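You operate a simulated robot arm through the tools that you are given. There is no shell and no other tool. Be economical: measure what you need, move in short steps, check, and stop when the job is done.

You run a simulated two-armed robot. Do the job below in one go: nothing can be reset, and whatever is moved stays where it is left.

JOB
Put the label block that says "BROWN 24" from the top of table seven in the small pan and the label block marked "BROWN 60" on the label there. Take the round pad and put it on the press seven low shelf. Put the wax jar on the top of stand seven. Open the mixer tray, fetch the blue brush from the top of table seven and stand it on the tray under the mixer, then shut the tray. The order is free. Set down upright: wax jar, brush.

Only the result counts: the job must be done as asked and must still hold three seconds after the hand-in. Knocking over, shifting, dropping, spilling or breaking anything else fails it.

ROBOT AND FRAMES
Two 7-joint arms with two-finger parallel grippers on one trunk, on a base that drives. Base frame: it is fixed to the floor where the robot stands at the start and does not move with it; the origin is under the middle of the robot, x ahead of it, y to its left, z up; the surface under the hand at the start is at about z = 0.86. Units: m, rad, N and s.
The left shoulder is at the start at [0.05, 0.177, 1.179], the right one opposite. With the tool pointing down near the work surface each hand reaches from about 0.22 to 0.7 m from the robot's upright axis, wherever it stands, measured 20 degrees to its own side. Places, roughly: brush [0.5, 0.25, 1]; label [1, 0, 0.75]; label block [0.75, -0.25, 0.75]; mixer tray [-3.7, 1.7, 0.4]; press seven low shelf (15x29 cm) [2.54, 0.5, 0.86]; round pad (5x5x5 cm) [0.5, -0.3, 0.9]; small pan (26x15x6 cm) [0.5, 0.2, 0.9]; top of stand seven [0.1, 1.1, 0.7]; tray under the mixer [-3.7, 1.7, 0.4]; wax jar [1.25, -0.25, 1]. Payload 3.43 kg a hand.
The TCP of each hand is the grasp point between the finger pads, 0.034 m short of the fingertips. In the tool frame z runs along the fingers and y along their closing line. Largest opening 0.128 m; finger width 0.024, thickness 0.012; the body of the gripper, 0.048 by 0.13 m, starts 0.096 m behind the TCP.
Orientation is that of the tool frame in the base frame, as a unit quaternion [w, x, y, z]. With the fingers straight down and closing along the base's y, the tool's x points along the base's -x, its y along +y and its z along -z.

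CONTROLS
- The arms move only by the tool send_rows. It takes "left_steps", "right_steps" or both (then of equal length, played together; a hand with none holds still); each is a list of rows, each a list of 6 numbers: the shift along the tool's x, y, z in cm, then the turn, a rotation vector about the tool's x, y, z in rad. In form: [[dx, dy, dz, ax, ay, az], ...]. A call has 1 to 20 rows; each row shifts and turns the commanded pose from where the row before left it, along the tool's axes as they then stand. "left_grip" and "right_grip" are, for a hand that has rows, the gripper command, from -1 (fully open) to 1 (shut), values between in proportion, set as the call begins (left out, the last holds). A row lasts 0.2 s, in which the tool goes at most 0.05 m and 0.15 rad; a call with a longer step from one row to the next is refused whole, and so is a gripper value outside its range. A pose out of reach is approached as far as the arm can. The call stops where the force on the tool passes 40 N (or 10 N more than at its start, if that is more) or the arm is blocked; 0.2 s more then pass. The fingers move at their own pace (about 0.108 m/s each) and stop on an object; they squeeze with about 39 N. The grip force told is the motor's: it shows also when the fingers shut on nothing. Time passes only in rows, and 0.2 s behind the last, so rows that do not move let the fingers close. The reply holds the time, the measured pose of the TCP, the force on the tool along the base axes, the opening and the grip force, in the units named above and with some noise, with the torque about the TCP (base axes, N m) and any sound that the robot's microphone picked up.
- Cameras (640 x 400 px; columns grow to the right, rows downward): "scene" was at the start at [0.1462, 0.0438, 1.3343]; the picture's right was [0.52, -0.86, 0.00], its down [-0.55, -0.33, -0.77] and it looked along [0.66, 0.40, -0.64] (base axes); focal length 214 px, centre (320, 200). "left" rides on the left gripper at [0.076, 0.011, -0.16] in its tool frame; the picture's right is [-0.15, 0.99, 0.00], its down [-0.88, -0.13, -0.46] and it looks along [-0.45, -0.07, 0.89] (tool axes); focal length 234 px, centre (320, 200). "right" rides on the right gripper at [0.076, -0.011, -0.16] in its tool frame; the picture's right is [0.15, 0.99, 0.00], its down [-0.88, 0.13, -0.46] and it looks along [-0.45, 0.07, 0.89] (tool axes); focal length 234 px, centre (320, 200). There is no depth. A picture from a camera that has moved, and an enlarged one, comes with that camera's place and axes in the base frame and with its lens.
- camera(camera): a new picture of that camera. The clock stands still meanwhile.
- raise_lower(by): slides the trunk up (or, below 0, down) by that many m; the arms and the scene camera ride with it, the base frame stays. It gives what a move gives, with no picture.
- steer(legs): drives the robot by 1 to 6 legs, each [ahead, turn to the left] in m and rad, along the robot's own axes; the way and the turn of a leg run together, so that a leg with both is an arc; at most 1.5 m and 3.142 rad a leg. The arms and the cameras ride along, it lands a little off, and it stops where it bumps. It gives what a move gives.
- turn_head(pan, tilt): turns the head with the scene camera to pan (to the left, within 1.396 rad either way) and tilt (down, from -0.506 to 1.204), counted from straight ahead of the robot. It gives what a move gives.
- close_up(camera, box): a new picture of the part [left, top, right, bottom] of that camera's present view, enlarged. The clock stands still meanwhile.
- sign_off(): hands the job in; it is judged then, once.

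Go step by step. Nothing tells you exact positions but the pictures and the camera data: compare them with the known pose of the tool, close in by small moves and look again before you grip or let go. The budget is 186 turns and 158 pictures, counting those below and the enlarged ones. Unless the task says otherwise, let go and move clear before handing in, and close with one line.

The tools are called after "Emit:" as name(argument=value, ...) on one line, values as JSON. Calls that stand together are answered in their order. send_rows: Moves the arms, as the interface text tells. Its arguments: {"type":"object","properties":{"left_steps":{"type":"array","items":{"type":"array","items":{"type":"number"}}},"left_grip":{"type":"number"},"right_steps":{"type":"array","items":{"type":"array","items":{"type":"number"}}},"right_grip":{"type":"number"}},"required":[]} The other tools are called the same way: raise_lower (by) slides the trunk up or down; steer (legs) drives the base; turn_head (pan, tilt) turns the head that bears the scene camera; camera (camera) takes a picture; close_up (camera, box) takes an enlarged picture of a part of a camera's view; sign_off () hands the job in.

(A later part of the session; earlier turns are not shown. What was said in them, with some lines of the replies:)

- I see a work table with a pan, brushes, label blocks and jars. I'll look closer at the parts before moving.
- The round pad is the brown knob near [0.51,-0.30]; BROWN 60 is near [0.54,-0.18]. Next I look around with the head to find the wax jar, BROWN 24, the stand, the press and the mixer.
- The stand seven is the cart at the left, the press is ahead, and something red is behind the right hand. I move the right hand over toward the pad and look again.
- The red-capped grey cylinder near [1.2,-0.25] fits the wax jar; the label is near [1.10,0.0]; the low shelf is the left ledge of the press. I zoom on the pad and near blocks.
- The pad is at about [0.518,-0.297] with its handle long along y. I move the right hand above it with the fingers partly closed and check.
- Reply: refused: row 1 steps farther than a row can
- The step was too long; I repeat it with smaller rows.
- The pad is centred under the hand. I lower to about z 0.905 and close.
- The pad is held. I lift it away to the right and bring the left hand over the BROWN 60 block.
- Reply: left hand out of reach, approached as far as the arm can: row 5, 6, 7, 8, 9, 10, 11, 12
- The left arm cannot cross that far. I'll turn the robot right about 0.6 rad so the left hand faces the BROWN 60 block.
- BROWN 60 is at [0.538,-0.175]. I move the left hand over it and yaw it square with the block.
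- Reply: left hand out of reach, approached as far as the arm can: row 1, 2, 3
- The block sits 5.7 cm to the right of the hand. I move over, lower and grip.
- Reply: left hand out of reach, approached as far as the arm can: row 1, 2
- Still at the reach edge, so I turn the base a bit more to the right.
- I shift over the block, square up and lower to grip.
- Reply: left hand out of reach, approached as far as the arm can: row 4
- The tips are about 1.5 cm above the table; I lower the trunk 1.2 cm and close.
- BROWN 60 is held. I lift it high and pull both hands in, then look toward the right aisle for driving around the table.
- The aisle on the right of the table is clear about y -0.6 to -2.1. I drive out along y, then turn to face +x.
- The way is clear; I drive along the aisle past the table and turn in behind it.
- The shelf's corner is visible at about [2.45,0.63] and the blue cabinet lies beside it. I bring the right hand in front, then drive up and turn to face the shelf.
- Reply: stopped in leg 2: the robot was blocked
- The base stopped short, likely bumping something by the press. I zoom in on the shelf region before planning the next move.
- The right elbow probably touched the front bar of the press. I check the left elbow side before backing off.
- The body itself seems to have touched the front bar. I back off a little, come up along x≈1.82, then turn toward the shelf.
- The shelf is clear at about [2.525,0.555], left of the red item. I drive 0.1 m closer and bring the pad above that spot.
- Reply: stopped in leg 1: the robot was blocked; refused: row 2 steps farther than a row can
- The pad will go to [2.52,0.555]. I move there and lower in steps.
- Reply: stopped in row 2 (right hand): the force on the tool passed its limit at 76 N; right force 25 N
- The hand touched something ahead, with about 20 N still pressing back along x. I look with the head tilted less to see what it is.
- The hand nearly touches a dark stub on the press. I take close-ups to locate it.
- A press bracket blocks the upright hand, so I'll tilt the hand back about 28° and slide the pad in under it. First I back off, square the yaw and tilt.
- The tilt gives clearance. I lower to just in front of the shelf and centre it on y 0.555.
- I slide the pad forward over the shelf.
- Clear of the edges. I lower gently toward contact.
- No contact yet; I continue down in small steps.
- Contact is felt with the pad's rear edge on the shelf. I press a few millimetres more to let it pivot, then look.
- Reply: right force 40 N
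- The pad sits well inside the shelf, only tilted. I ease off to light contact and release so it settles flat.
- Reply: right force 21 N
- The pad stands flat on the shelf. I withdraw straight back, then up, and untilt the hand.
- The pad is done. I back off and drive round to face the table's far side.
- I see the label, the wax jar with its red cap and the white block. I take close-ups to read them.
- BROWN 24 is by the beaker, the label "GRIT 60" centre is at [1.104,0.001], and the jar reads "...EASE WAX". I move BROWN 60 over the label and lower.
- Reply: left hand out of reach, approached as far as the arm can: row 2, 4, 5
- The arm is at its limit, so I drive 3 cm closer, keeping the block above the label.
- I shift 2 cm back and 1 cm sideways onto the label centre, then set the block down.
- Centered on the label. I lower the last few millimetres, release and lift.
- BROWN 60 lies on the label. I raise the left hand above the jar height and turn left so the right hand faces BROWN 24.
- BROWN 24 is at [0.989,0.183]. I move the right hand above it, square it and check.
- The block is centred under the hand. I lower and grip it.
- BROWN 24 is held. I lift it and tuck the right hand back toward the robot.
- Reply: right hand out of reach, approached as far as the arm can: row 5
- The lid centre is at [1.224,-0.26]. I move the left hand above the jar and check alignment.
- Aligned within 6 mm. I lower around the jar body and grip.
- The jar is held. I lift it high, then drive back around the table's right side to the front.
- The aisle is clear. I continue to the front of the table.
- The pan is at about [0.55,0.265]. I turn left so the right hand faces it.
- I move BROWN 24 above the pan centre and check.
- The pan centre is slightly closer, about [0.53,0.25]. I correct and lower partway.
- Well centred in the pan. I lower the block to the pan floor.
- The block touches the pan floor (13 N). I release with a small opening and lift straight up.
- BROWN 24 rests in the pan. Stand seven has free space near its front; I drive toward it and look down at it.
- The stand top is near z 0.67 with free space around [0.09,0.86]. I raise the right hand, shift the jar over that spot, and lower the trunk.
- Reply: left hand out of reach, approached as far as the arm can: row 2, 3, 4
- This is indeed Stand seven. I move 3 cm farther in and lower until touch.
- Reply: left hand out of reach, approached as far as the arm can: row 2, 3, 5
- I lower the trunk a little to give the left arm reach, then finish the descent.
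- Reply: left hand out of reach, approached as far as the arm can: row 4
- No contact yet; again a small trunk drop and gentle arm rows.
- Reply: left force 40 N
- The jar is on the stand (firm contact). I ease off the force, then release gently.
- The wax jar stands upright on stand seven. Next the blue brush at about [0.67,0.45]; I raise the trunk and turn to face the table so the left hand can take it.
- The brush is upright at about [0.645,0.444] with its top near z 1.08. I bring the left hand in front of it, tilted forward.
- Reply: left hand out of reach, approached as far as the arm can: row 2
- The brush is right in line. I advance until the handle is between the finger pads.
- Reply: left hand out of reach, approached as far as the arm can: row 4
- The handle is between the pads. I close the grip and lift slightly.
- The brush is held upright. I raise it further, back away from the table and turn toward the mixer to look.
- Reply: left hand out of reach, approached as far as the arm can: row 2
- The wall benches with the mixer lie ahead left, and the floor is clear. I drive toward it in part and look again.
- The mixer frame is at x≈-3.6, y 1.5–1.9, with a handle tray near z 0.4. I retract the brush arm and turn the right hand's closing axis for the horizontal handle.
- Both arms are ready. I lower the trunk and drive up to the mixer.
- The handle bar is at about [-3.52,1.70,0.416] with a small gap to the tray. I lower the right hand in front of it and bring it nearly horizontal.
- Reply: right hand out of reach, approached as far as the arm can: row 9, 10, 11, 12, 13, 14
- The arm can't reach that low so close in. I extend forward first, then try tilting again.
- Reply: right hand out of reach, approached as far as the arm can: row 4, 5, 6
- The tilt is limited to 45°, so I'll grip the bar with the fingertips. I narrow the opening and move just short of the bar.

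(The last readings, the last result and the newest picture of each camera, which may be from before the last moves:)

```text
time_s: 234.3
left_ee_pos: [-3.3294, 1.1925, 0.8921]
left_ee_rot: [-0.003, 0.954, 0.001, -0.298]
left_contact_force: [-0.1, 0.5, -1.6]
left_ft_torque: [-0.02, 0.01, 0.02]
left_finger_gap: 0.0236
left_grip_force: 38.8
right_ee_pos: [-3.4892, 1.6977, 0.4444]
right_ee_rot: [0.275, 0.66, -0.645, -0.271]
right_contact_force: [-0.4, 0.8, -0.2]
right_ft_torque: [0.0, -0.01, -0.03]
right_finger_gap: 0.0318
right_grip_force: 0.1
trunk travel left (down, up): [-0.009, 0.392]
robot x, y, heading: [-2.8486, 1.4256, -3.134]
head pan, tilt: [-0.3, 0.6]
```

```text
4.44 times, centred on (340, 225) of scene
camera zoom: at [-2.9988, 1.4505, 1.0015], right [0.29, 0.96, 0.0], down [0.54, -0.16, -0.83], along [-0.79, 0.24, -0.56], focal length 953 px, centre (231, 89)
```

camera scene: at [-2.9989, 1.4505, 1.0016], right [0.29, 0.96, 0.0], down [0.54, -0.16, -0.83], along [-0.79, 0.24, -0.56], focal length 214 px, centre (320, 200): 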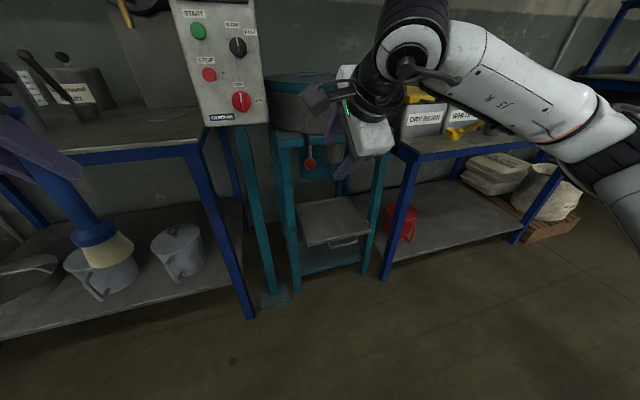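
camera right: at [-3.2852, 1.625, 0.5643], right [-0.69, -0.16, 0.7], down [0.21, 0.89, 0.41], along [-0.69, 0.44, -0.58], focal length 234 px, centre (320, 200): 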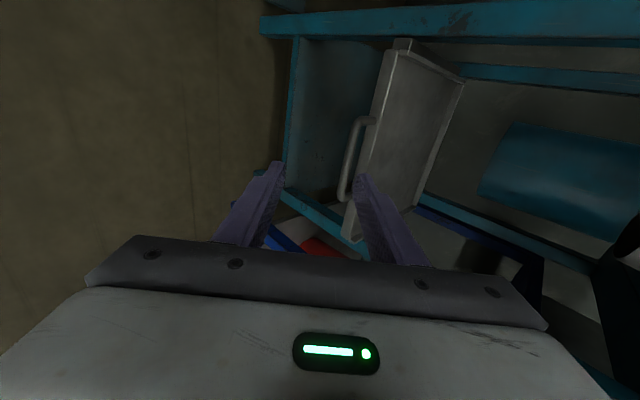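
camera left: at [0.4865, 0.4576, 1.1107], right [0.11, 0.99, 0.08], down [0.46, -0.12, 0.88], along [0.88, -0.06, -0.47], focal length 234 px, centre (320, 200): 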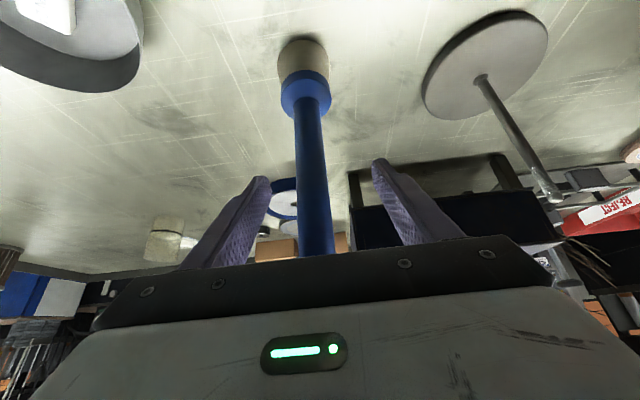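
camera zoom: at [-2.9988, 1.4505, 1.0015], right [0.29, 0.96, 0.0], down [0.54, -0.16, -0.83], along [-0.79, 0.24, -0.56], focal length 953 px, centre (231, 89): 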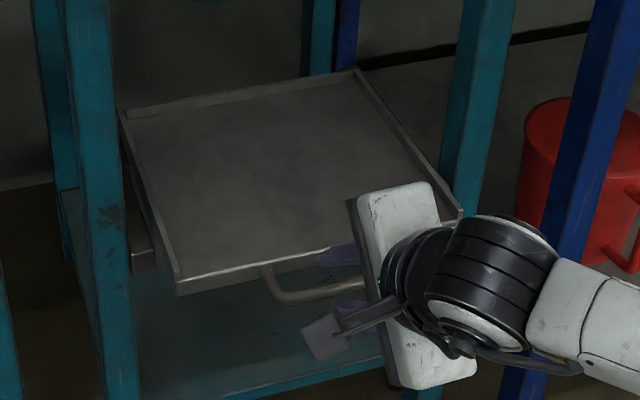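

The bar is about 7 mm toward the lower finger. I shift and advance so the fingertips straddle it.

Emit:
send_rows(right_steps=[[0, -0.75, 0, 0, 0, 0], [0, 0, 1.4, 0, 0, 0], [0, 0, 1.3, 0, 0, 0]])

Emit:
close_up(camera="right", box=[240, 80, 440, 240])

```text
time_s: 235.1
left_ee_pos: [-3.3293, 1.1934, 0.8921]
left_ee_rot: [-0.002, 0.955, 0.002, -0.298]
left_contact_force: [0.7, 0.1, -0.5]
left_ft_torque: [-0.01, 0.02, 0.01]
left_finger_gap: 0.0237
left_grip_force: 38.7
right_ee_pos: [-3.5039, 1.6965, 0.4198]
right_ee_rot: [0.276, 0.66, -0.645, -0.27]
right_contact_force: [-0.3, 0.7, 0.8]
right_ft_torque: [0.01, 0.03, 0.01]
right_finger_gap: 0.0319
right_grip_force: 0.1
trunk travel left (down, up): [-0.009, 0.392]
robot x, y, heading: [-2.846, 1.4265, -3.135]
head pan, tilt: [-0.3, 0.6]
```

```text
2.50 times, centred on (340, 160) of right
camera zoom: at [-3.3797, 1.6244, 0.5243], right [-0.69, -0.16, 0.7], down [0.21, 0.89, 0.41], along [-0.69, 0.44, -0.58], focal length 585 px, centre (270, 300)
```

zoom: 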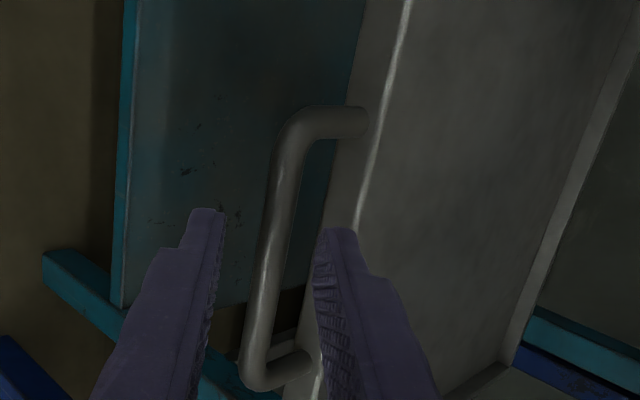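

The bar sits between the fingertips. I advance 5 mm more and close.

Emit:
send_rows(right_steps=[[0, 0, 0.5, 0, 0, 0]])

Emit:
send_rows(right_steps=[[0, 0, 0, 0, 0, 0], [0, 0, 0, 0, 0, 0], [0, 0, 0, 0, 0, 0]], right_grip=1)

Emit:
close_up(camera="right", box=[240, 80, 440, 240])

```text
time_s: 235.5
left_ee_pos: [-3.3287, 1.1926, 0.8921]
left_ee_rot: [-0.002, 0.954, 0.002, -0.298]
left_contact_force: [0.3, 0.3, -0.7]
left_ft_torque: [0.0, 0.0, -0.01]
left_finger_gap: 0.0237
left_grip_force: 39.1
right_ee_pos: [-3.5078, 1.6961, 0.4168]
right_ee_rot: [0.275, 0.661, -0.645, -0.27]
right_contact_force: [-0.2, -0.4, -0.2]
right_ft_torque: [-0.02, 0.0, -0.01]
right_finger_gap: 0.0321
right_grip_force: 0.0
trunk travel left (down, up): [-0.009, 0.392]
robot x, y, heading: [-2.8429, 1.422, -3.134]
head pan, tilt: [-0.3, 0.6]
```

```text
time_s: 236.3
left_ee_pos: [-3.3296, 1.1921, 0.8925]
left_ee_rot: [-0.003, 0.954, 0.001, -0.299]
left_contact_force: [-0.8, 0.4, -1.8]
left_ft_torque: [-0.01, 0.0, -0.01]
left_finger_gap: 0.024
left_grip_force: 38.6
right_ee_pos: [-3.5075, 1.6967, 0.4183]
right_ee_rot: [0.275, 0.66, -0.645, -0.27]
right_contact_force: [0.1, -0.6, 0.1]
right_ft_torque: [0.02, 0.0, 0.02]
right_finger_gap: 0.0
right_grip_force: 32.9
trunk travel left (down, up): [-0.009, 0.392]
robot x, y, heading: [-2.8497, 1.4266, -3.143]
head pan, tilt: [-0.3, 0.6]
```

```text
2.50 times, centred on (340, 160) of right
camera zoom: at [-3.3831, 1.6242, 0.5214], right [-0.69, -0.16, 0.7], down [0.21, 0.89, 0.41], along [-0.69, 0.44, -0.58], focal length 585 px, centre (270, 300)
```

zoom: 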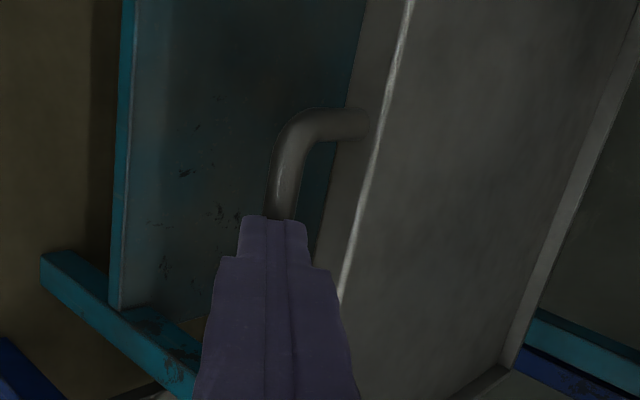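

The fingers closed in front of the bar; it is about 2–3 cm deeper. I reopen and advance further with a look.

Emit:
send_rows(right_steps=[[0, 0, 0, 0, 0, 0], [0, 0, 0, 0, 0, 0], [0, 0, 1.2, 0, 0, 0], [0, 0, 1.0, 0, 0, 0]], right_grip=0.5)

Emit:
close_up(camera="right", box=[240, 80, 440, 240])

```text
time_s: 237.3
left_ee_pos: [-3.3291, 1.1923, 0.8919]
left_ee_rot: [-0.002, 0.955, 0.001, -0.298]
left_contact_force: [0.0, 0.2, -1.3]
left_ft_torque: [-0.01, -0.03, 0.0]
left_finger_gap: 0.0235
left_grip_force: 38.9
right_ee_pos: [-3.5234, 1.6968, 0.4016]
right_ee_rot: [0.275, 0.66, -0.645, -0.271]
right_contact_force: [0.3, 1.0, 0.7]
right_ft_torque: [0.0, 0.01, 0.01]
right_finger_gap: 0.0319
right_grip_force: 0.0
trunk travel left (down, up): [-0.009, 0.392]
robot x, y, heading: [-2.8475, 1.4249, -3.136]
head pan, tilt: [-0.3, 0.6]
```

```text
2.50 times, centred on (340, 160) of right
camera zoom: at [-3.3989, 1.6247, 0.5054], right [-0.69, -0.16, 0.7], down [0.21, 0.88, 0.41], along [-0.69, 0.44, -0.58], focal length 585 px, centre (270, 300)
```

zoom: 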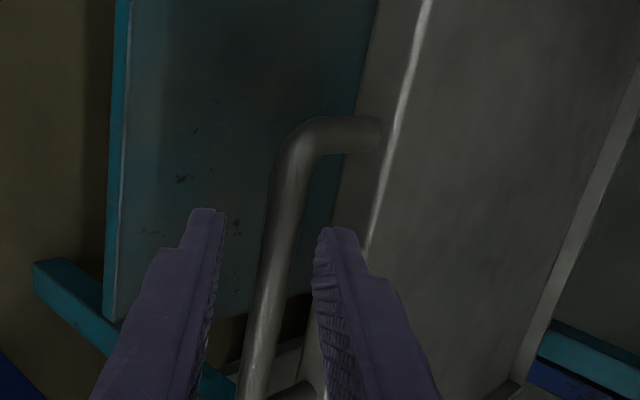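

Emit:
send_rows(right_steps=[[0, 0, 0.8, 0, 0, 0], [0, 0, 0.5, 0, 0, 0]])

Emit:
send_rows(right_steps=[[0, 0, 0, 0, 0, 0], [0, 0, 0, 0, 0, 0], [0, 0, 0, 0, 0, 0]], right_grip=1)

```text
time_s: 237.9
left_ee_pos: [-3.328, 1.1914, 0.8928]
left_ee_rot: [-0.002, 0.954, 0.002, -0.299]
left_contact_force: [0.0, 0.5, -1.4]
left_ft_torque: [0.03, -0.03, 0.02]
left_finger_gap: 0.0236
left_grip_force: 38.8
right_ee_pos: [-3.5313, 1.6959, 0.3941]
right_ee_rot: [0.275, 0.66, -0.644, -0.271]
right_contact_force: [13.5, 0.7, 9.1]
right_ft_torque: [0.11, 0.3, -0.13]
right_finger_gap: 0.0304
right_grip_force: 0.0
trunk travel left (down, up): [-0.009, 0.392]
robot x, y, heading: [-2.8472, 1.4271, -3.139]
head pan, tilt: [-0.3, 0.6]
```

```text
time_s: 238.7
left_ee_pos: [-3.3293, 1.1927, 0.8916]
left_ee_rot: [-0.003, 0.954, 0.001, -0.299]
left_contact_force: [0.4, 0.4, -1.3]
left_ft_torque: [-0.04, 0.02, 0.03]
left_finger_gap: 0.0236
left_grip_force: 38.7
right_ee_pos: [-3.5328, 1.6965, 0.393]
right_ee_rot: [0.276, 0.659, -0.645, -0.271]
right_contact_force: [-2.7, 1.8, 5.3]
right_ft_torque: [-0.96, 0.05, -0.68]
right_finger_gap: 0.0115
right_grip_force: 44.7
trunk travel left (down, up): [-0.009, 0.392]
robot x, y, heading: [-2.8516, 1.427, -3.135]
head pan, tilt: [-0.3, 0.6]
```

The bar is gripped (gap 11.5 mm). I pull the tray open by backing the base.

Emit:
steer(legs=[[-0.1, 0]])

Emit:
close_up(camera="scene", box=[230, 60, 430, 310])

```text
time_s: 239.8
left_ee_pos: [-3.2282, 1.1925, 0.8929]
left_ee_rot: [-0.001, 0.954, 0.001, -0.299]
left_contact_force: [-0.1, -1.0, -0.7]
left_ft_torque: [0.04, -0.02, -0.02]
left_finger_gap: 0.0236
left_grip_force: 38.9
right_ee_pos: [-3.4329, 1.6964, 0.394]
right_ee_rot: [0.276, 0.66, -0.644, -0.27]
right_contact_force: [3.2, 2.9, 10.9]
right_ft_torque: [-0.79, 0.05, -0.78]
right_finger_gap: 0.0119
right_grip_force: 44.3
trunk travel left (down, up): [-0.009, 0.392]
robot x, y, heading: [-2.7457, 1.4252, -3.135]
head pan, tilt: [-0.3, 0.6]
```

```text
1.60 times, centred on (330, 185) of scene
camera zoom: at [-2.898, 1.4509, 1.0018], right [0.29, 0.96, 0.0], down [0.54, -0.16, -0.83], along [-0.79, 0.24, -0.56], focal length 343 px, centre (304, 224)
```

zoom: 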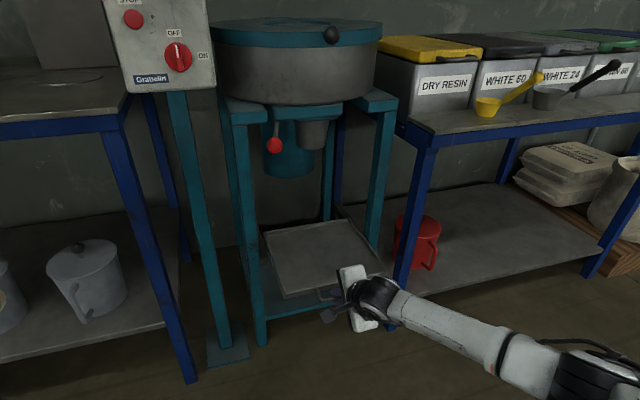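

The tray slides out. I pull another 0.1 m.

Emit:
steer(legs=[[-0.1, 0]])

Emit:
close_up(camera="scene", box=[230, 60, 430, 310])

```text
time_s: 241.0
left_ee_pos: [-3.1295, 1.1935, 0.892]
left_ee_rot: [-0.002, 0.954, 0.001, -0.299]
left_contact_force: [-0.3, -0.9, -1.6]
left_ft_torque: [-0.01, -0.02, -0.02]
left_finger_gap: 0.0234
left_grip_force: 38.9
right_ee_pos: [-3.3321, 1.698, 0.3947]
right_ee_rot: [0.277, 0.66, -0.645, -0.27]
right_contact_force: [2.9, -4.3, 6.3]
right_ft_torque: [-0.84, 0.03, -0.67]
right_finger_gap: 0.0118
right_grip_force: 45.0
trunk travel left (down, up): [-0.009, 0.392]
robot x, y, heading: [-2.6525, 1.4278, -3.136]
head pan, tilt: [-0.3, 0.6]
```

```text
1.60 times, centred on (330, 185) of scene
camera zoom: at [-2.7988, 1.4518, 1.0017], right [0.29, 0.96, 0.0], down [0.54, -0.16, -0.83], along [-0.79, 0.24, -0.56], focal length 343 px, centre (304, 224)
```

zoom: 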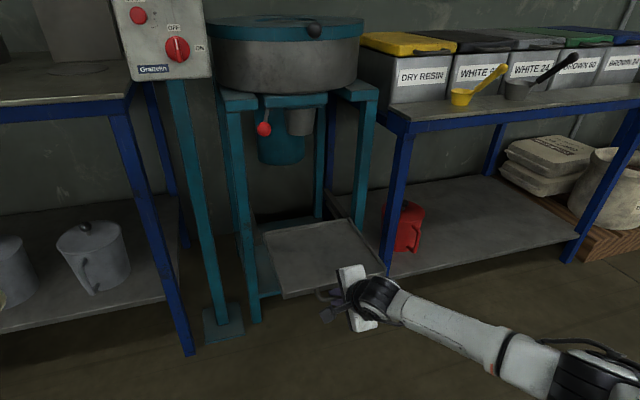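

The tray is open by 0.2 m. I release the handle, withdraw along the fingers and lift the right hand away.

Emit:
send_rows(right_steps=[[0, 0, 0, 0, 0, 0], [0, 0, 0, 0, 0, 0], [0, 0, -2, 0, 0, 0], [0, 0, -4, 0, 0, 0], [0, 0, -4.5, 0, 0, 0], [0, 2.8, -3.5, 0, 0, 0], [0, 2.8, -3.5, 0, 0, 0], [0, 2.8, -3.5, 0, 0, 0], [0, 2.8, -3.5, 0, 0, 0], [0, 2.8, -3.5, 0, 0, 0]], right_grip=0.5)

Emit:
camera(camera="right")

Emit:
close_up(camera="scene", box=[230, 60, 430, 310])

```text
time_s: 243.2
left_ee_pos: [-3.1298, 1.1918, 0.8924]
left_ee_rot: [-0.002, 0.954, 0.002, -0.299]
left_contact_force: [0.2, -0.7, -0.8]
left_ft_torque: [-0.02, -0.02, -0.02]
left_finger_gap: 0.0234
left_grip_force: 38.9
right_ee_pos: [-3.2328, 1.7008, 0.69]
right_ee_rot: [0.276, 0.66, -0.645, -0.27]
right_contact_force: [0.1, -0.6, 0.3]
right_ft_torque: [0.02, -0.03, -0.01]
right_finger_gap: 0.032
right_grip_force: 0.2
trunk travel left (down, up): [-0.009, 0.392]
robot x, y, heading: [-2.6493, 1.4245, -3.138]
head pan, tilt: [-0.3, 0.6]
```

```text
34 pictures are left
camera right: at [-3.1076, 1.6281, 0.7939], right [-0.69, -0.16, 0.7], down [0.21, 0.89, 0.41], along [-0.69, 0.43, -0.58], focal length 234 px, centre (320, 200)
```

right: 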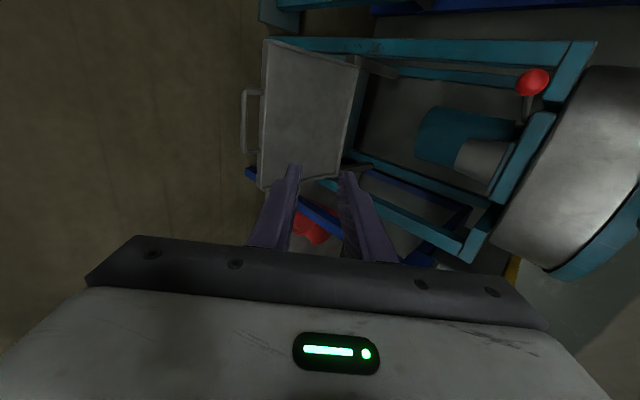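

```text
1.60 times, centred on (330, 185) of scene
camera zoom: at [-2.7993, 1.452, 1.0015], right [0.29, 0.96, 0.0], down [0.54, -0.16, -0.83], along [-0.79, 0.24, -0.56], focal length 343 px, centre (304, 224)
```

zoom: 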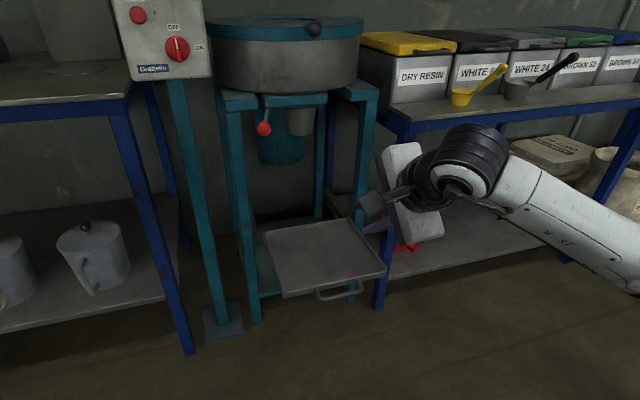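

The open tray spans x −3.63…−3.37, y 1.58…1.86 at z≈0.40. I reposition the base so the left hand faces the tray's front right area.

Emit:
steer(legs=[[0, -0.857], [0.25, 0], [0, 0.23]])

Emit:
turn_head(pan=0.35, tilt=0.75)

Emit:
camera(camera="scene")

Emit:
camera(camera="left")

```text
time_s: 248.0
left_ee_pos: [-3.3389, 1.7015, 0.8922]
left_ee_rot: [-0.094, 0.909, -0.291, -0.284]
left_contact_force: [0.3, -0.5, -0.8]
left_ft_torque: [0.01, 0.03, -0.02]
left_finger_gap: 0.0235
left_grip_force: 39.0
right_ee_pos: [-3.1269, 2.1729, 0.6895]
right_ee_rot: [-0.182, -0.431, 0.815, 0.342]
right_contact_force: [0.2, 0.1, -0.1]
right_ft_torque: [0.01, 0.0, 0.01]
right_finger_gap: 0.0322
right_grip_force: 0.0
trunk travel left (down, up): [-0.009, 0.392]
robot x, y, heading: [-2.811, 1.6061, 2.531]
head pan, tilt: [-0.3, 0.6]
```

```text
time_s: 249.0
left_ee_pos: [-3.3391, 1.7005, 0.8915]
left_ee_rot: [-0.094, 0.909, -0.29, -0.283]
left_contact_force: [0.5, 0.3, -1.1]
left_ft_torque: [0.02, 0.03, 0.0]
left_finger_gap: 0.0237
left_grip_force: 38.6
right_ee_pos: [-3.127, 2.1737, 0.6887]
right_ee_rot: [-0.182, -0.431, 0.815, 0.341]
right_contact_force: [-0.2, 0.4, 0.9]
right_ft_torque: [0.01, -0.02, -0.01]
right_finger_gap: 0.0319
right_grip_force: 0.0
trunk travel left (down, up): [-0.009, 0.392]
robot x, y, heading: [-2.8117, 1.6121, 2.53]
head pan, tilt: [0.351, 0.75]
```

```text
32 pictures are left
camera scene: at [-2.945, 1.6726, 0.9886], right [0.26, 0.97, 0.0], down [0.66, -0.18, -0.73], along [-0.71, 0.19, -0.68], focal length 214 px, centre (320, 200)
```

scene: 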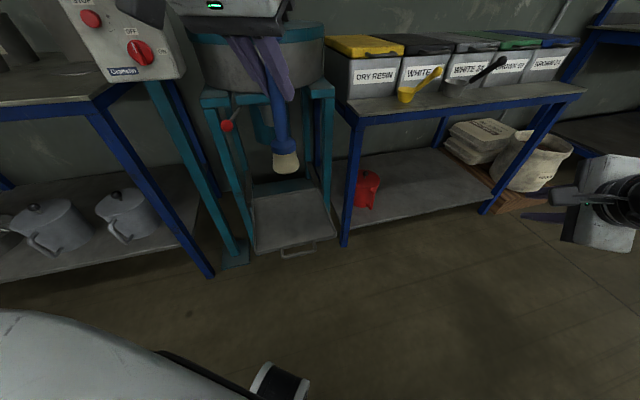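

```text
31 pictures are left
camera left: at [-3.2209, 1.6032, 0.9809], right [-0.67, -0.74, 0.08], down [-0.3, 0.37, 0.88], along [-0.67, 0.57, -0.47], focal length 234 px, centre (320, 200)
```

left: 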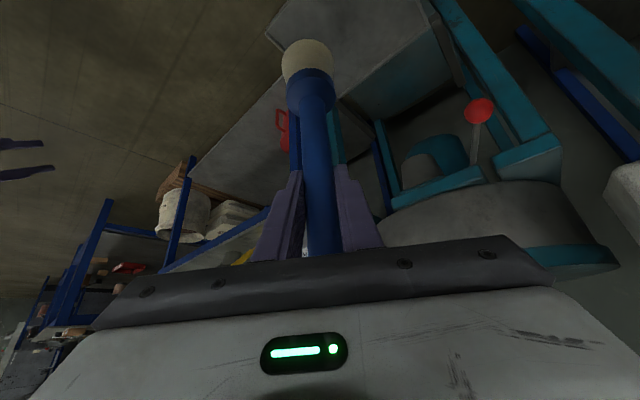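

The brush is vertical in the hand. I move it over the front right of the tray, still 13 cm above, and check.

Emit:
send_rows(left_steps=[[0.23, -0.35, 3.7, 0, 0, 0], [0.23, -0.35, 3.7, 0, 0, 0], [0.23, -0.35, 3.7, 0, 0, 0], [0.23, -0.35, 3.7, 0, 0, 0], [0.23, -0.35, 3.7, 0, 0, 0], [0.23, -0.35, 3.7, 0, 0, 0]])

Emit:
close_up(camera="scene", box=[200, 60, 400, 270])

Emit:
camera(camera="left")

```text
time_s: 250.4
left_ee_pos: [-3.4199, 1.7877, 0.7019]
left_ee_rot: [-0.093, 0.909, -0.291, -0.283]
left_contact_force: [0.0, -0.7, -0.4]
left_ft_torque: [0.03, 0.03, -0.01]
left_finger_gap: 0.0236
left_grip_force: 38.5
right_ee_pos: [-3.1277, 2.1713, 0.6896]
right_ee_rot: [-0.182, -0.431, 0.815, 0.341]
right_contact_force: [-0.6, 0.3, 0.0]
right_ft_torque: [-0.04, -0.02, 0.02]
right_finger_gap: 0.032
right_grip_force: 0.1
trunk travel left (down, up): [-0.009, 0.392]
robot x, y, heading: [-2.8109, 1.6085, 2.528]
head pan, tilt: [0.351, 0.75]
```

```text
1.90 times, centred on (300, 165) of scene
camera zoom: at [-2.9449, 1.6725, 0.9887], right [0.26, 0.97, 0.0], down [0.66, -0.18, -0.73], along [-0.71, 0.19, -0.68], focal length 408 px, centre (358, 267)
```

zoom: 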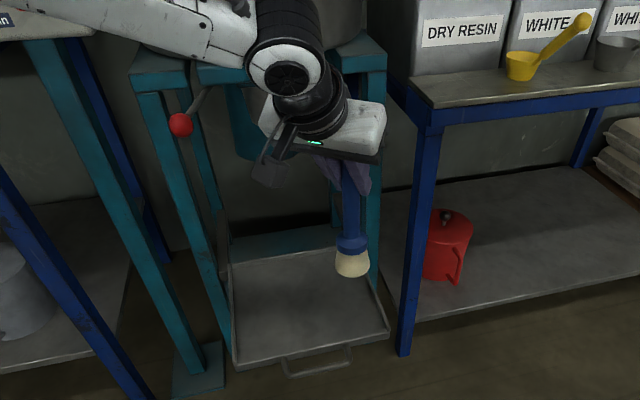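

```text
29 pictures are left
camera left: at [-3.3017, 1.6901, 0.7904], right [-0.67, -0.74, 0.08], down [-0.3, 0.37, 0.88], along [-0.67, 0.57, -0.47], focal length 234 px, centre (320, 200)
```

left: 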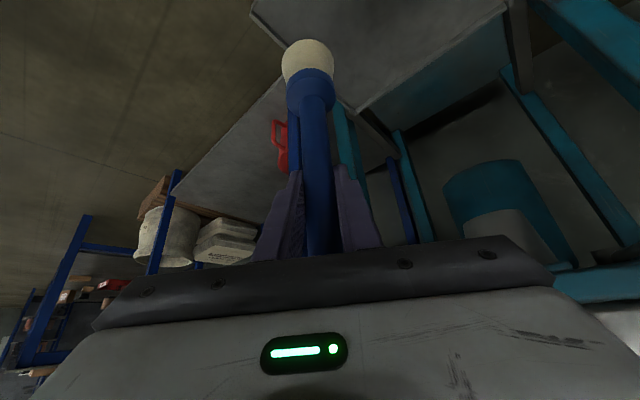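

The landing spot is inside the tray's front right. I lower the brush most of the way.

Emit:
send_rows(left_steps=[[2.0, 0, 2.88, 0, 0, 0], [2.0, 0, 2.88, 0, 0, 0], [2.0, 0, 2.88, 0, 0, 0], [1.4, 0, 2.0, 0, 0, 0]])

Emit:
close_up(camera="scene", box=[240, 130, 380, 270])

```text
time_s: 251.4
left_ee_pos: [-3.4183, 1.7854, 0.5727]
left_ee_rot: [-0.093, 0.909, -0.29, -0.283]
left_contact_force: [0.2, 0.1, -1.2]
left_ft_torque: [0.0, 0.01, 0.0]
left_finger_gap: 0.0232
left_grip_force: 39.1
right_ee_pos: [-3.1274, 2.1729, 0.6892]
right_ee_rot: [-0.181, -0.431, 0.815, 0.341]
right_contact_force: [-0.9, 0.4, -0.3]
right_ft_torque: [-0.01, 0.0, -0.03]
right_finger_gap: 0.032
right_grip_force: 0.1
trunk travel left (down, up): [-0.009, 0.392]
robot x, y, heading: [-2.8102, 1.6103, 2.526]
head pan, tilt: [0.351, 0.75]
```

```text
2.86 times, centred on (310, 200) of scene
camera zoom: at [-2.945, 1.6725, 0.9887], right [0.26, 0.97, 0.0], down [0.66, -0.18, -0.73], along [-0.71, 0.19, -0.68], focal length 613 px, centre (349, 200)
```

zoom: 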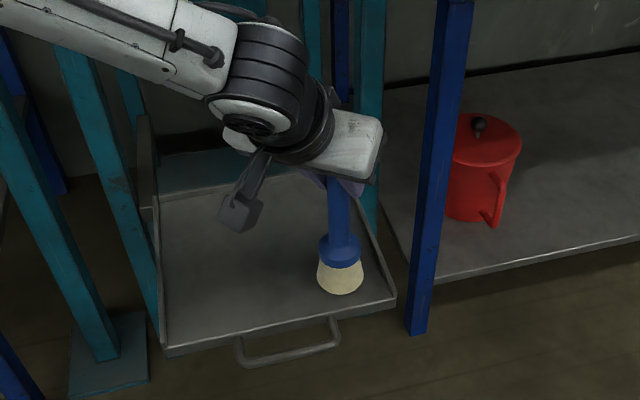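

Nearly down. I lower in 4 mm steps watching the force.

Emit:
send_rows(left_steps=[[0.23, 0, 0.33, 0, 0, 0], [0.23, 0, 0.33, 0, 0, 0], [0.23, 0, 0.33, 0, 0, 0], [0.12, 0, 0.16, 0, 0, 0], [0.12, 0, 0.16, 0, 0, 0]])

```text
time_s: 252.6
left_ee_pos: [-3.4189, 1.7825, 0.5673]
left_ee_rot: [-0.096, 0.907, -0.291, -0.288]
left_contact_force: [2.0, 3.1, 27.7]
left_ft_torque: [-0.05, -0.31, 0.05]
left_finger_gap: 0.0236
left_grip_force: 38.8
left hand out of reach, approached as far as the arm can: row 1, 3
right_ee_pos: [-3.1259, 2.1734, 0.6914]
right_ee_rot: [-0.183, -0.431, 0.815, 0.343]
right_contact_force: [0.0, -0.6, -0.4]
right_ft_torque: [0.02, -0.02, -0.04]
right_finger_gap: 0.0319
right_grip_force: 0.0
trunk travel left (down, up): [-0.009, 0.392]
robot x, y, heading: [-2.8133, 1.613, 2.523]
head pan, tilt: [0.351, 0.75]
```

Touchdown at TCP z 0.567. I ease the load before releasing.

Emit:
send_rows(left_steps=[[-0.3, 0, -0.43, 0, 0, 0], [-0.1, 0, -0.15, 0, 0, 0], [0, 0, 0, 0, 0, 0]])

Emit:
close_up(camera="scene", box=[260, 150, 360, 260])

```text
time_s: 253.4
left_ee_pos: [-3.417, 1.7815, 0.5668]
left_ee_rot: [-0.094, 0.909, -0.291, -0.284]
left_contact_force: [-1.1, 3.5, 11.8]
left_ft_torque: [0.43, 0.54, -0.09]
left_finger_gap: 0.0236
left_grip_force: 39.2
right_ee_pos: [-3.1262, 2.173, 0.6905]
right_ee_rot: [-0.181, -0.431, 0.815, 0.341]
right_contact_force: [0.3, -0.8, 0.3]
right_ft_torque: [-0.01, 0.02, 0.0]
right_finger_gap: 0.032
right_grip_force: 0.0
trunk travel left (down, up): [-0.009, 0.392]
robot x, y, heading: [-2.809, 1.6134, 2.528]
head pan, tilt: [0.351, 0.75]
```

```text
3.64 times, centred on (310, 205) of scene
camera zoom: at [-2.9441, 1.6723, 0.9888], right [0.26, 0.97, 0.0], down [0.66, -0.18, -0.73], along [-0.71, 0.19, -0.68], focal length 780 px, centre (356, 182)
```

zoom: 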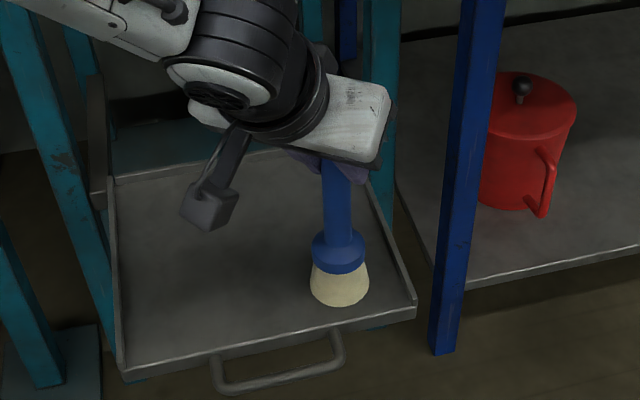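

Emit:
send_rows(left_steps=[[-0.1, 0, -0.16, 0, 0, 0], [0, 0, 0, 0, 0, 0]])

Emit:
send_rows(left_steps=[[0, 0, 0, 0, 0, 0], [0, 0, 0, 0, 0, 0], [0, 0, 0, 0, 0, 0]], left_grip=0.1)

Emit:
close_up(camera="left", box=[160, 20, 480, 260])

```text
time_s: 254.0
left_ee_pos: [-3.4172, 1.7792, 0.5692]
left_ee_rot: [-0.093, 0.91, -0.29, -0.282]
left_contact_force: [0.0, 1.1, 3.6]
left_ft_torque: [0.09, 0.17, -0.02]
left_finger_gap: 0.0235
left_grip_force: 39.3
right_ee_pos: [-3.1253, 2.1729, 0.6899]
right_ee_rot: [-0.182, -0.431, 0.815, 0.341]
right_contact_force: [0.0, 0.8, 0.3]
right_ft_torque: [-0.03, -0.02, 0.0]
right_finger_gap: 0.0322
right_grip_force: 0.2
trunk travel left (down, up): [-0.009, 0.392]
robot x, y, heading: [-2.813, 1.6159, 2.527]
head pan, tilt: [0.351, 0.75]
```

```text
time_s: 254.8
left_ee_pos: [-3.4177, 1.7794, 0.5682]
left_ee_rot: [-0.094, 0.909, -0.29, -0.284]
left_contact_force: [-0.1, 0.1, 0.2]
left_ft_torque: [0.01, 0.0, -0.01]
left_finger_gap: 0.0575
left_grip_force: 0.1
right_ee_pos: [-3.1277, 2.1727, 0.6894]
right_ee_rot: [-0.182, -0.431, 0.815, 0.342]
right_contact_force: [0.7, 0.3, 0.2]
right_ft_torque: [-0.01, 0.01, -0.02]
right_finger_gap: 0.0322
right_grip_force: 0.1
trunk travel left (down, up): [-0.009, 0.392]
robot x, y, heading: [-2.8115, 1.6163, 2.528]
head pan, tilt: [0.351, 0.75]
```

```text
1.67 times, centred on (320, 140) of left
camera zoom: at [-3.2999, 1.6819, 0.6579], right [-0.67, -0.74, 0.08], down [-0.31, 0.37, 0.88], along [-0.67, 0.57, -0.47], focal length 390 px, centre (320, 300)
```

zoom: 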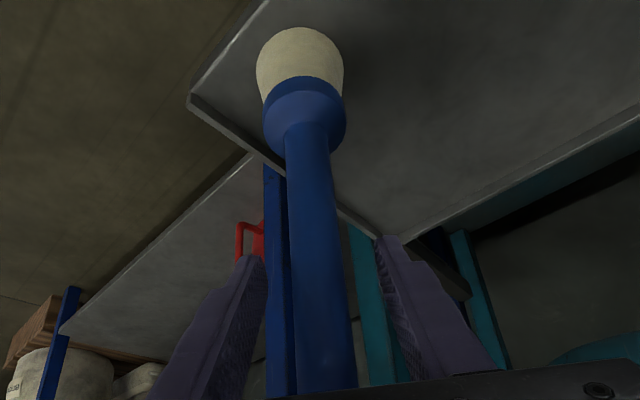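

The brush stands by itself. I withdraw the left hand straight back, then raise it.

Emit:
send_rows(left_steps=[[2.74, 0, -1.9, 0, 0, 0], [2.74, 0, -1.9, 0, 0, 0], [2.74, 0, -1.9, 0, 0, 0], [2.74, 0, -1.9, 0, 0, 0], [2.74, 0, -1.9, 0, 0, 0], [-1.7, 0, -2.5, 0, 0, 0], [-1.7, 0, -2.5, 0, 0, 0], [-1.7, 0, -2.5, 0, 0, 0], [-1.7, 0, -2.5, 0, 0, 0]])

Emit:
camera(camera="scene")

```text
time_s: 256.8
left_ee_pos: [-3.2831, 1.6805, 0.692]
left_ee_rot: [-0.093, 0.909, -0.29, -0.283]
left_contact_force: [0.1, -0.1, 0.1]
left_ft_torque: [0.03, 0.04, -0.01]
left_finger_gap: 0.0575
left_grip_force: 0.1
right_ee_pos: [-3.1273, 2.1724, 0.6892]
right_ee_rot: [-0.182, -0.431, 0.815, 0.341]
right_contact_force: [0.3, 0.8, -0.2]
right_ft_torque: [-0.01, -0.02, -0.01]
right_finger_gap: 0.032
right_grip_force: 0.1
trunk travel left (down, up): [-0.009, 0.392]
robot x, y, heading: [-2.8133, 1.611, 2.522]
head pan, tilt: [0.351, 0.75]
```

```text
25 pictures are left
camera scene: at [-2.945, 1.6725, 0.9886], right [0.26, 0.97, 0.0], down [0.66, -0.18, -0.73], along [-0.71, 0.19, -0.68], focal length 214 px, centre (320, 200)
```

scene: 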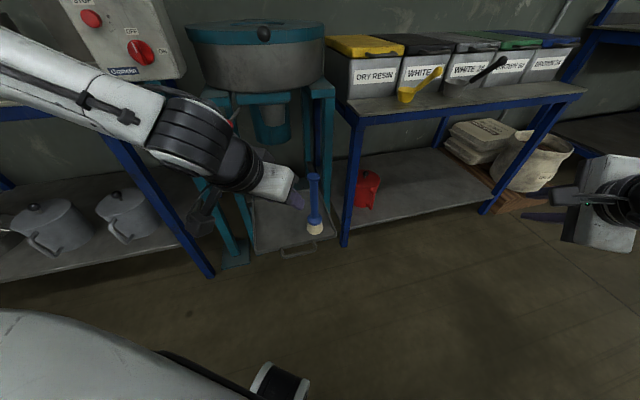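

The brush stands upright on the tray. I return the base to the earlier pose so the right hand can take the handle again.

Emit:
steer(legs=[[0, -0.235], [-0.25, 0], [0, 0.857]])

Emit:
turn_head(pan=-0.3, tilt=0.6)

Emit:
camera(camera="scene")

```text
time_s: 261.7
left_ee_pos: [-3.0688, 1.2021, 0.6899]
left_ee_rot: [-0.002, 0.954, 0.001, -0.298]
left_contact_force: [0.0, 0.1, 0.3]
left_ft_torque: [0.0, 0.04, 0.03]
left_finger_gap: 0.0572
left_grip_force: 0.1
right_ee_pos: [-3.2279, 1.6937, 0.6903]
right_ee_rot: [0.277, 0.66, -0.644, -0.27]
right_contact_force: [-0.7, 0.5, -0.4]
right_ft_torque: [-0.01, 0.01, -0.01]
right_finger_gap: 0.032
right_grip_force: 0.1
trunk travel left (down, up): [-0.009, 0.392]
robot x, y, heading: [-2.6463, 1.4212, -3.134]
head pan, tilt: [0.351, 0.75]
```

```text
time_s: 262.8
left_ee_pos: [-3.0687, 1.2033, 0.6909]
left_ee_rot: [-0.003, 0.954, 0.001, -0.298]
left_contact_force: [0.2, -0.3, 0.0]
left_ft_torque: [-0.02, 0.01, -0.02]
left_finger_gap: 0.0575
left_grip_force: 0.1
right_ee_pos: [-3.2292, 1.6931, 0.6889]
right_ee_rot: [0.277, 0.66, -0.644, -0.269]
right_contact_force: [-0.1, 0.6, -0.2]
right_ft_torque: [0.0, 0.02, -0.02]
right_finger_gap: 0.032
right_grip_force: 0.1
trunk travel left (down, up): [-0.009, 0.392]
robot x, y, heading: [-2.6446, 1.4181, -3.131]
head pan, tilt: [-0.3, 0.6]
```

```text
24 pictures are left
camera scene: at [-2.7953, 1.4454, 1.0015], right [0.29, 0.96, 0.0], down [0.54, -0.16, -0.82], along [-0.79, 0.24, -0.57], focal length 214 px, centre (320, 200)
```

scene: 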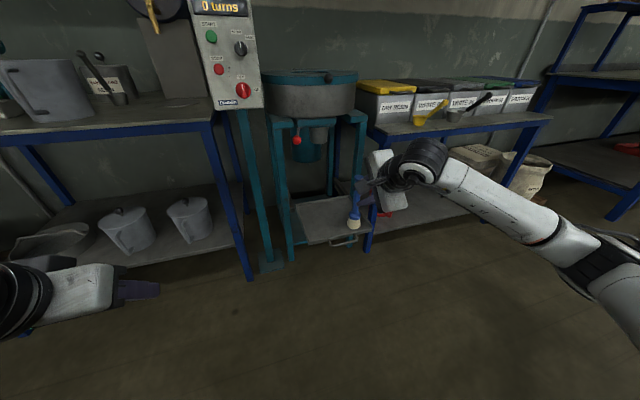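

The pose is reproduced well. I descend the same path to straddle the handle bar.

Emit:
send_rows(right_steps=[[-0.1, -2.74, 3.5, 0, 0, 0], [-0.1, -2.74, 3.5, 0, 0, 0], [-0.1, -2.74, 3.5, 0, 0, 0], [-0.1, -2.74, 3.5, 0, 0, 0], [-0.1, -2.74, 3.5, 0, 0, 0], [0, 0, 4, 0, 0, 0], [0, 0, 3, 0, 0, 0]])

Emit:
close_up(camera="right", box=[240, 80, 440, 240])

```text
time_s: 264.4
left_ee_pos: [-3.0686, 1.2036, 0.6906]
left_ee_rot: [-0.003, 0.954, 0.001, -0.299]
left_contact_force: [-0.2, 0.7, -0.1]
left_ft_torque: [0.01, 0.03, 0.02]
left_finger_gap: 0.0576
left_grip_force: 0.1
right_ee_pos: [-3.3068, 1.696, 0.4204]
right_ee_rot: [0.277, 0.66, -0.644, -0.27]
right_contact_force: [0.4, 0.7, 0.4]
right_ft_torque: [-0.02, 0.03, -0.04]
right_finger_gap: 0.0319
right_grip_force: 0.1
trunk travel left (down, up): [-0.009, 0.392]
robot x, y, heading: [-2.6424, 1.4212, -3.133]
head pan, tilt: [-0.3, 0.6]
```

```text
2.50 times, centred on (340, 160) of right
camera zoom: at [-3.1828, 1.6247, 0.5247], right [-0.69, -0.16, 0.71], down [0.21, 0.89, 0.41], along [-0.69, 0.43, -0.58], focal length 585 px, centre (270, 300)
```

zoom: 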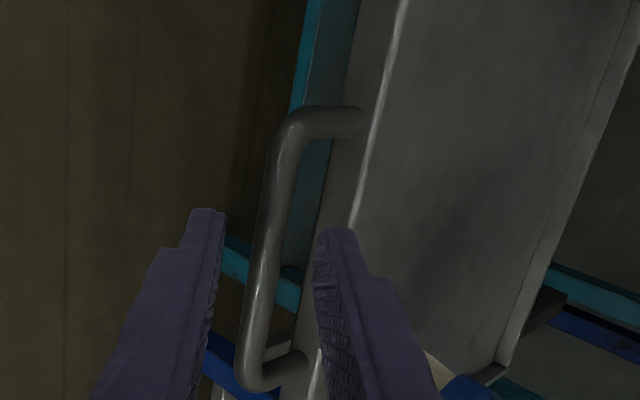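

Aligned as before. I advance the last 3.5 cm and close on the bar.

Emit:
send_rows(right_steps=[[0, 0, 2, 0, 0, 0], [0, 0, 1.5, 0, 0, 0]])

Emit:
send_rows(right_steps=[[0, 0, 0, 0, 0, 0], [0, 0, 0, 0, 0, 0], [0, 0, 0, 0, 0, 0]], right_grip=1)

```text
time_s: 265.0
left_ee_pos: [-3.0681, 1.2038, 0.691]
left_ee_rot: [-0.003, 0.954, 0.002, -0.298]
left_contact_force: [-0.2, -0.2, 0.8]
left_ft_torque: [0.01, 0.03, -0.01]
left_finger_gap: 0.0579
left_grip_force: 0.0
right_ee_pos: [-3.3323, 1.695, 0.3958]
right_ee_rot: [0.277, 0.66, -0.644, -0.27]
right_contact_force: [0.4, 0.6, 0.6]
right_ft_torque: [-0.01, -0.01, -0.03]
right_finger_gap: 0.032
right_grip_force: 0.1
trunk travel left (down, up): [-0.009, 0.392]
robot x, y, heading: [-2.6458, 1.4211, -3.134]
head pan, tilt: [-0.3, 0.6]
```

```text
time_s: 265.8
left_ee_pos: [-3.0674, 1.2038, 0.6905]
left_ee_rot: [-0.002, 0.954, 0.002, -0.299]
left_contact_force: [0.6, 0.6, 0.2]
left_ft_torque: [0.01, 0.0, 0.0]
left_finger_gap: 0.0577
left_grip_force: 0.0
right_ee_pos: [-3.3311, 1.6948, 0.3957]
right_ee_rot: [0.277, 0.659, -0.645, -0.269]
right_contact_force: [-2.0, 1.4, 1.9]
right_ft_torque: [-0.82, 0.06, -0.79]
right_finger_gap: 0.0118
right_grip_force: 45.3
trunk travel left (down, up): [-0.009, 0.392]
robot x, y, heading: [-2.6434, 1.4229, -3.131]
head pan, tilt: [-0.3, 0.6]
```

Gripped. I push the tray in gently with short base moves.

Emit:
steer(legs=[[0.05, 0], [0.05, 0]])

Emit:
close_up(camera="scene", box=[230, 60, 430, 280])

```text
time_s: 267.2
left_ee_pos: [-3.1688, 1.2013, 0.6918]
left_ee_rot: [-0.002, 0.955, 0.001, -0.298]
left_contact_force: [0.3, 0.2, 0.8]
left_ft_torque: [0.02, 0.02, 0.0]
left_finger_gap: 0.0573
left_grip_force: 0.2
right_ee_pos: [-3.4319, 1.6936, 0.3952]
right_ee_rot: [0.277, 0.659, -0.645, -0.27]
right_contact_force: [-2.4, 5.2, 4.0]
right_ft_torque: [-0.75, 0.1, -0.76]
right_finger_gap: 0.0115
right_grip_force: 45.4
trunk travel left (down, up): [-0.009, 0.392]
robot x, y, heading: [-2.741, 1.4179, -3.133]
head pan, tilt: [-0.3, 0.6]
```

```text
1.82 times, centred on (330, 170) of scene
camera zoom: at [-2.8947, 1.4447, 1.0016], right [0.29, 0.96, 0.0], down [0.54, -0.16, -0.83], along [-0.79, 0.24, -0.56], focal length 390 px, centre (302, 254)
```

zoom: 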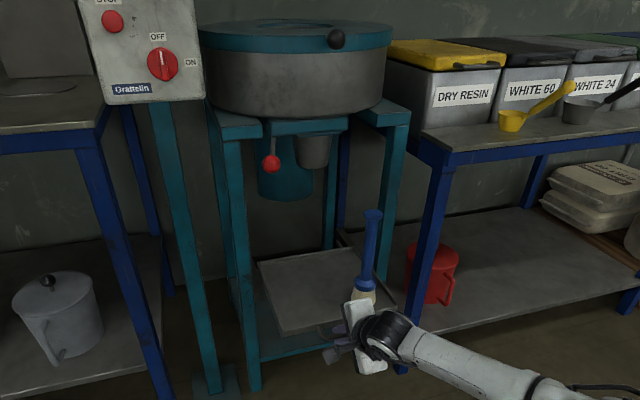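

The brush stays upright and clear. I continue pushing nearly to closed.

Emit:
steer(legs=[[0.05, 0], [0.035, 0]])

Emit:
close_up(camera="scene", box=[230, 60, 430, 280])

```text
time_s: 268.6
left_ee_pos: [-3.2536, 1.2027, 0.6911]
left_ee_rot: [-0.002, 0.955, 0.002, -0.298]
left_contact_force: [-0.4, 0.6, 0.1]
left_ft_torque: [0.02, 0.02, 0.05]
left_finger_gap: 0.058
left_grip_force: 0.0
right_ee_pos: [-3.5181, 1.6954, 0.3963]
right_ee_rot: [0.277, 0.658, -0.645, -0.271]
right_contact_force: [-2.2, 1.2, 0.4]
right_ft_torque: [-0.91, 0.05, -0.63]
right_finger_gap: 0.0117
right_grip_force: 44.8
trunk travel left (down, up): [-0.009, 0.392]
robot x, y, heading: [-2.8276, 1.4187, -3.135]
head pan, tilt: [-0.3, 0.6]
```

```text
1.82 times, centred on (330, 170) of scene
camera zoom: at [-2.9797, 1.4443, 1.0015], right [0.29, 0.96, 0.0], down [0.54, -0.16, -0.83], along [-0.79, 0.24, -0.56], focal length 390 px, centre (302, 254)
```

zoom: 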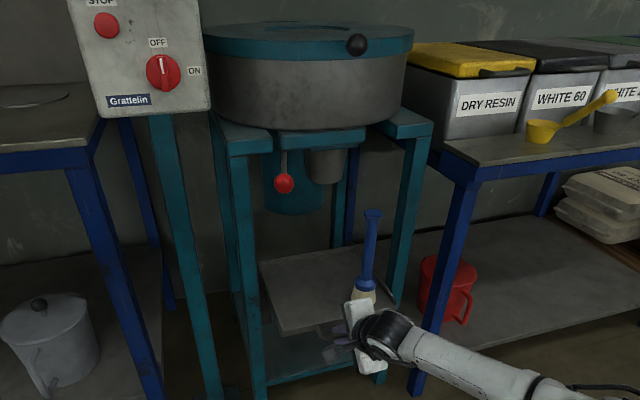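

I push the last centimetres with the arm until it stops.

Emit:
send_rows(right_steps=[[0, 0.35, 0.355, 0, 0, 0], [0, 0.35, 0.355, 0, 0, 0], [0, 0.35, 0.355, 0, 0, 0], [0, 0.35, 0.355, 0, 0, 0]])

```text
time_s: 269.6
left_ee_pos: [-3.2524, 1.2028, 0.6924]
left_ee_rot: [-0.003, 0.954, 0.001, -0.299]
left_contact_force: [0.1, 0.0, 0.4]
left_ft_torque: [0.0, 0.04, 0.03]
left_finger_gap: 0.0575
left_grip_force: 0.1
right_ee_pos: [-3.5314, 1.6946, 0.3953]
right_ee_rot: [0.275, 0.658, -0.647, -0.269]
right_contact_force: [16.9, -0.7, 13.2]
right_ft_torque: [-0.13, -0.09, -1.11]
right_finger_gap: 0.0117
right_grip_force: 45.3
trunk travel left (down, up): [-0.009, 0.392]
robot x, y, heading: [-2.8261, 1.4202, -3.137]
head pan, tilt: [-0.3, 0.6]
stopped in row 4 (right hand): the force on the tool passed its limit at 41 N (the readings are from after the stop); the commanded pose is now the measured one
```

The tray hit its stop at the original position. I release the handle and withdraw.

Emit:
send_rows(right_steps=[[0, 0, 0, 0, 0, 0], [0, 0, 0, 0, 0, 0], [0, 0, -1.5, 0, 0, 0], [0, 0, -3, 0, 0, 0], [0, 0, -4.5, 0, 0, 0], [0, 2.8, -3.5, 0, 0, 0], [0, 2.8, -3.5, 0, 0, 0], [0, 2.8, -3.5, 0, 0, 0]], right_grip=0.5)

Emit:
close_up(camera="scene", box=[230, 60, 430, 280])

Emit:
camera(camera="right")

```text
time_s: 271.4
left_ee_pos: [-3.2532, 1.2026, 0.6918]
left_ee_rot: [-0.003, 0.955, 0.001, -0.298]
left_contact_force: [-0.4, 0.8, 0.7]
left_ft_torque: [0.02, -0.01, -0.03]
left_finger_gap: 0.0576
left_grip_force: 0.1
right_ee_pos: [-3.4537, 1.6978, 0.5902]
right_ee_rot: [0.274, 0.659, -0.647, -0.267]
right_contact_force: [0.1, -0.5, 0.0]
right_ft_torque: [0.03, 0.04, 0.01]
right_finger_gap: 0.0321
right_grip_force: 0.1
trunk travel left (down, up): [-0.009, 0.392]
robot x, y, heading: [-2.8258, 1.4192, -3.135]
head pan, tilt: [-0.3, 0.6]
```

```text
1.82 times, centred on (330, 170) of scene
camera zoom: at [-2.9793, 1.4444, 1.0015], right [0.29, 0.96, 0.0], down [0.54, -0.16, -0.83], along [-0.79, 0.24, -0.56], focal length 390 px, centre (302, 254)
```

zoom: 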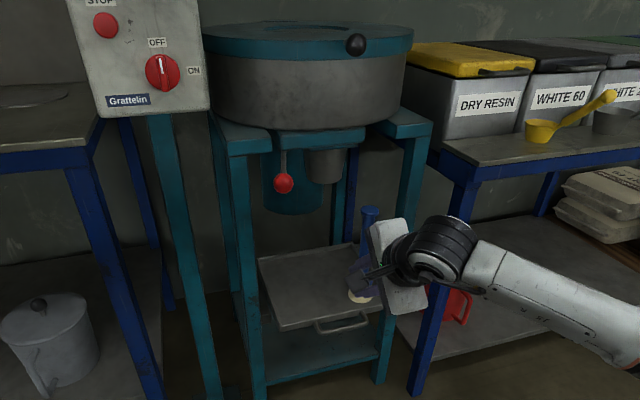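

```text
19 pictures are left
camera right: at [-3.3308, 1.6256, 0.696], right [-0.7, -0.16, 0.7], down [0.21, 0.89, 0.41], along [-0.69, 0.44, -0.58], focal length 234 px, centre (320, 200)
```

right: 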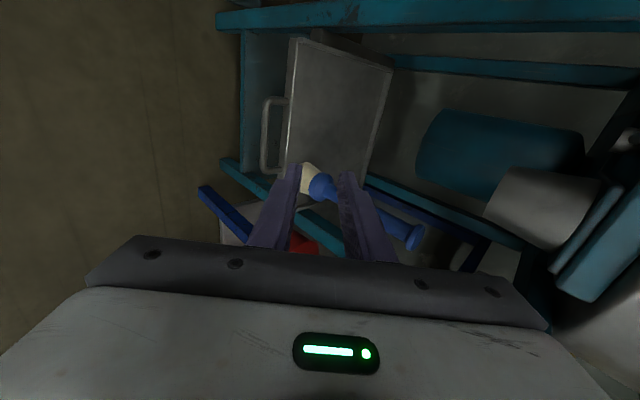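

The tray is shut with the brush on it. I back the base away for a clear look.

Emit:
steer(legs=[[-0.35, 0]])

Emit:
turn_head(pan=-0.15, tilt=0.5)

Emit:
close_up(camera="scene", box=[260, 90, 420, 260])

```text
time_s: 273.6
left_ee_pos: [-2.9103, 1.2024, 0.6907]
left_ee_rot: [-0.002, 0.954, 0.003, -0.298]
left_contact_force: [0.5, 0.6, 0.6]
left_ft_torque: [-0.01, 0.02, 0.0]
left_finger_gap: 0.0575
left_grip_force: 0.0
right_ee_pos: [-3.1134, 1.6982, 0.5907]
right_ee_rot: [0.275, 0.66, -0.646, -0.268]
right_contact_force: [0.6, -0.2, 0.1]
right_ft_torque: [0.05, -0.02, -0.01]
right_finger_gap: 0.032
right_grip_force: 0.0
trunk travel left (down, up): [-0.009, 0.392]
robot x, y, heading: [-2.4855, 1.4205, -3.13]
head pan, tilt: [-0.3, 0.6]
```

```text
time_s: 274.3
left_ee_pos: [-2.9102, 1.2031, 0.6902]
left_ee_rot: [-0.002, 0.955, 0.002, -0.298]
left_contact_force: [-0.1, 0.2, -0.1]
left_ft_torque: [-0.01, -0.01, -0.01]
left_finger_gap: 0.0576
left_grip_force: 0.1
right_ee_pos: [-3.1135, 1.6985, 0.5902]
right_ee_rot: [0.276, 0.661, -0.645, -0.267]
right_contact_force: [-0.6, -0.1, 0.0]
right_ft_torque: [0.03, -0.02, 0.0]
right_finger_gap: 0.032
right_grip_force: 0.1
trunk travel left (down, up): [-0.009, 0.392]
robot x, y, heading: [-2.4825, 1.4187, -3.133]
head pan, tilt: [-0.15, 0.499]
```

```text
2.35 times, centred on (340, 175) of scene
camera zoom: at [-2.6432, 1.4337, 1.0106], right [0.14, 0.99, 0.0], down [0.47, -0.07, -0.88], along [-0.87, 0.12, -0.48], focal length 505 px, centre (273, 259)
```

zoom: 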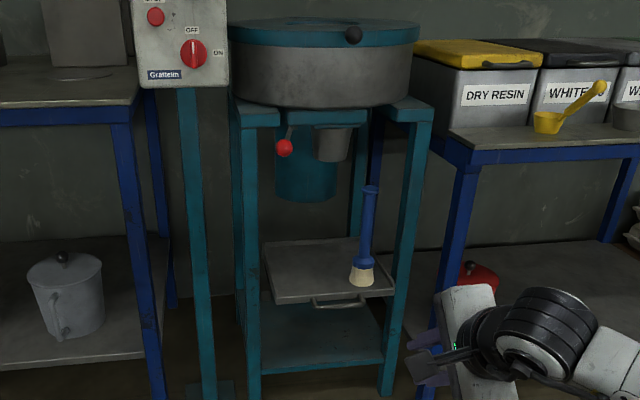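

The tray is shut with the brush standing on it, and the other items were each checked in place, so I hand in.

Emit:
sign_off()

```text
The job is handed in.
```

I did all five parts of the job and handed it in: BROWN 24 is in the small pan, BROWN 60 is on the label, the round pad is on the press seven low shelf, the wax jar stands upright on stand seven, and the blue brush stands upright on the shut mixer tray.
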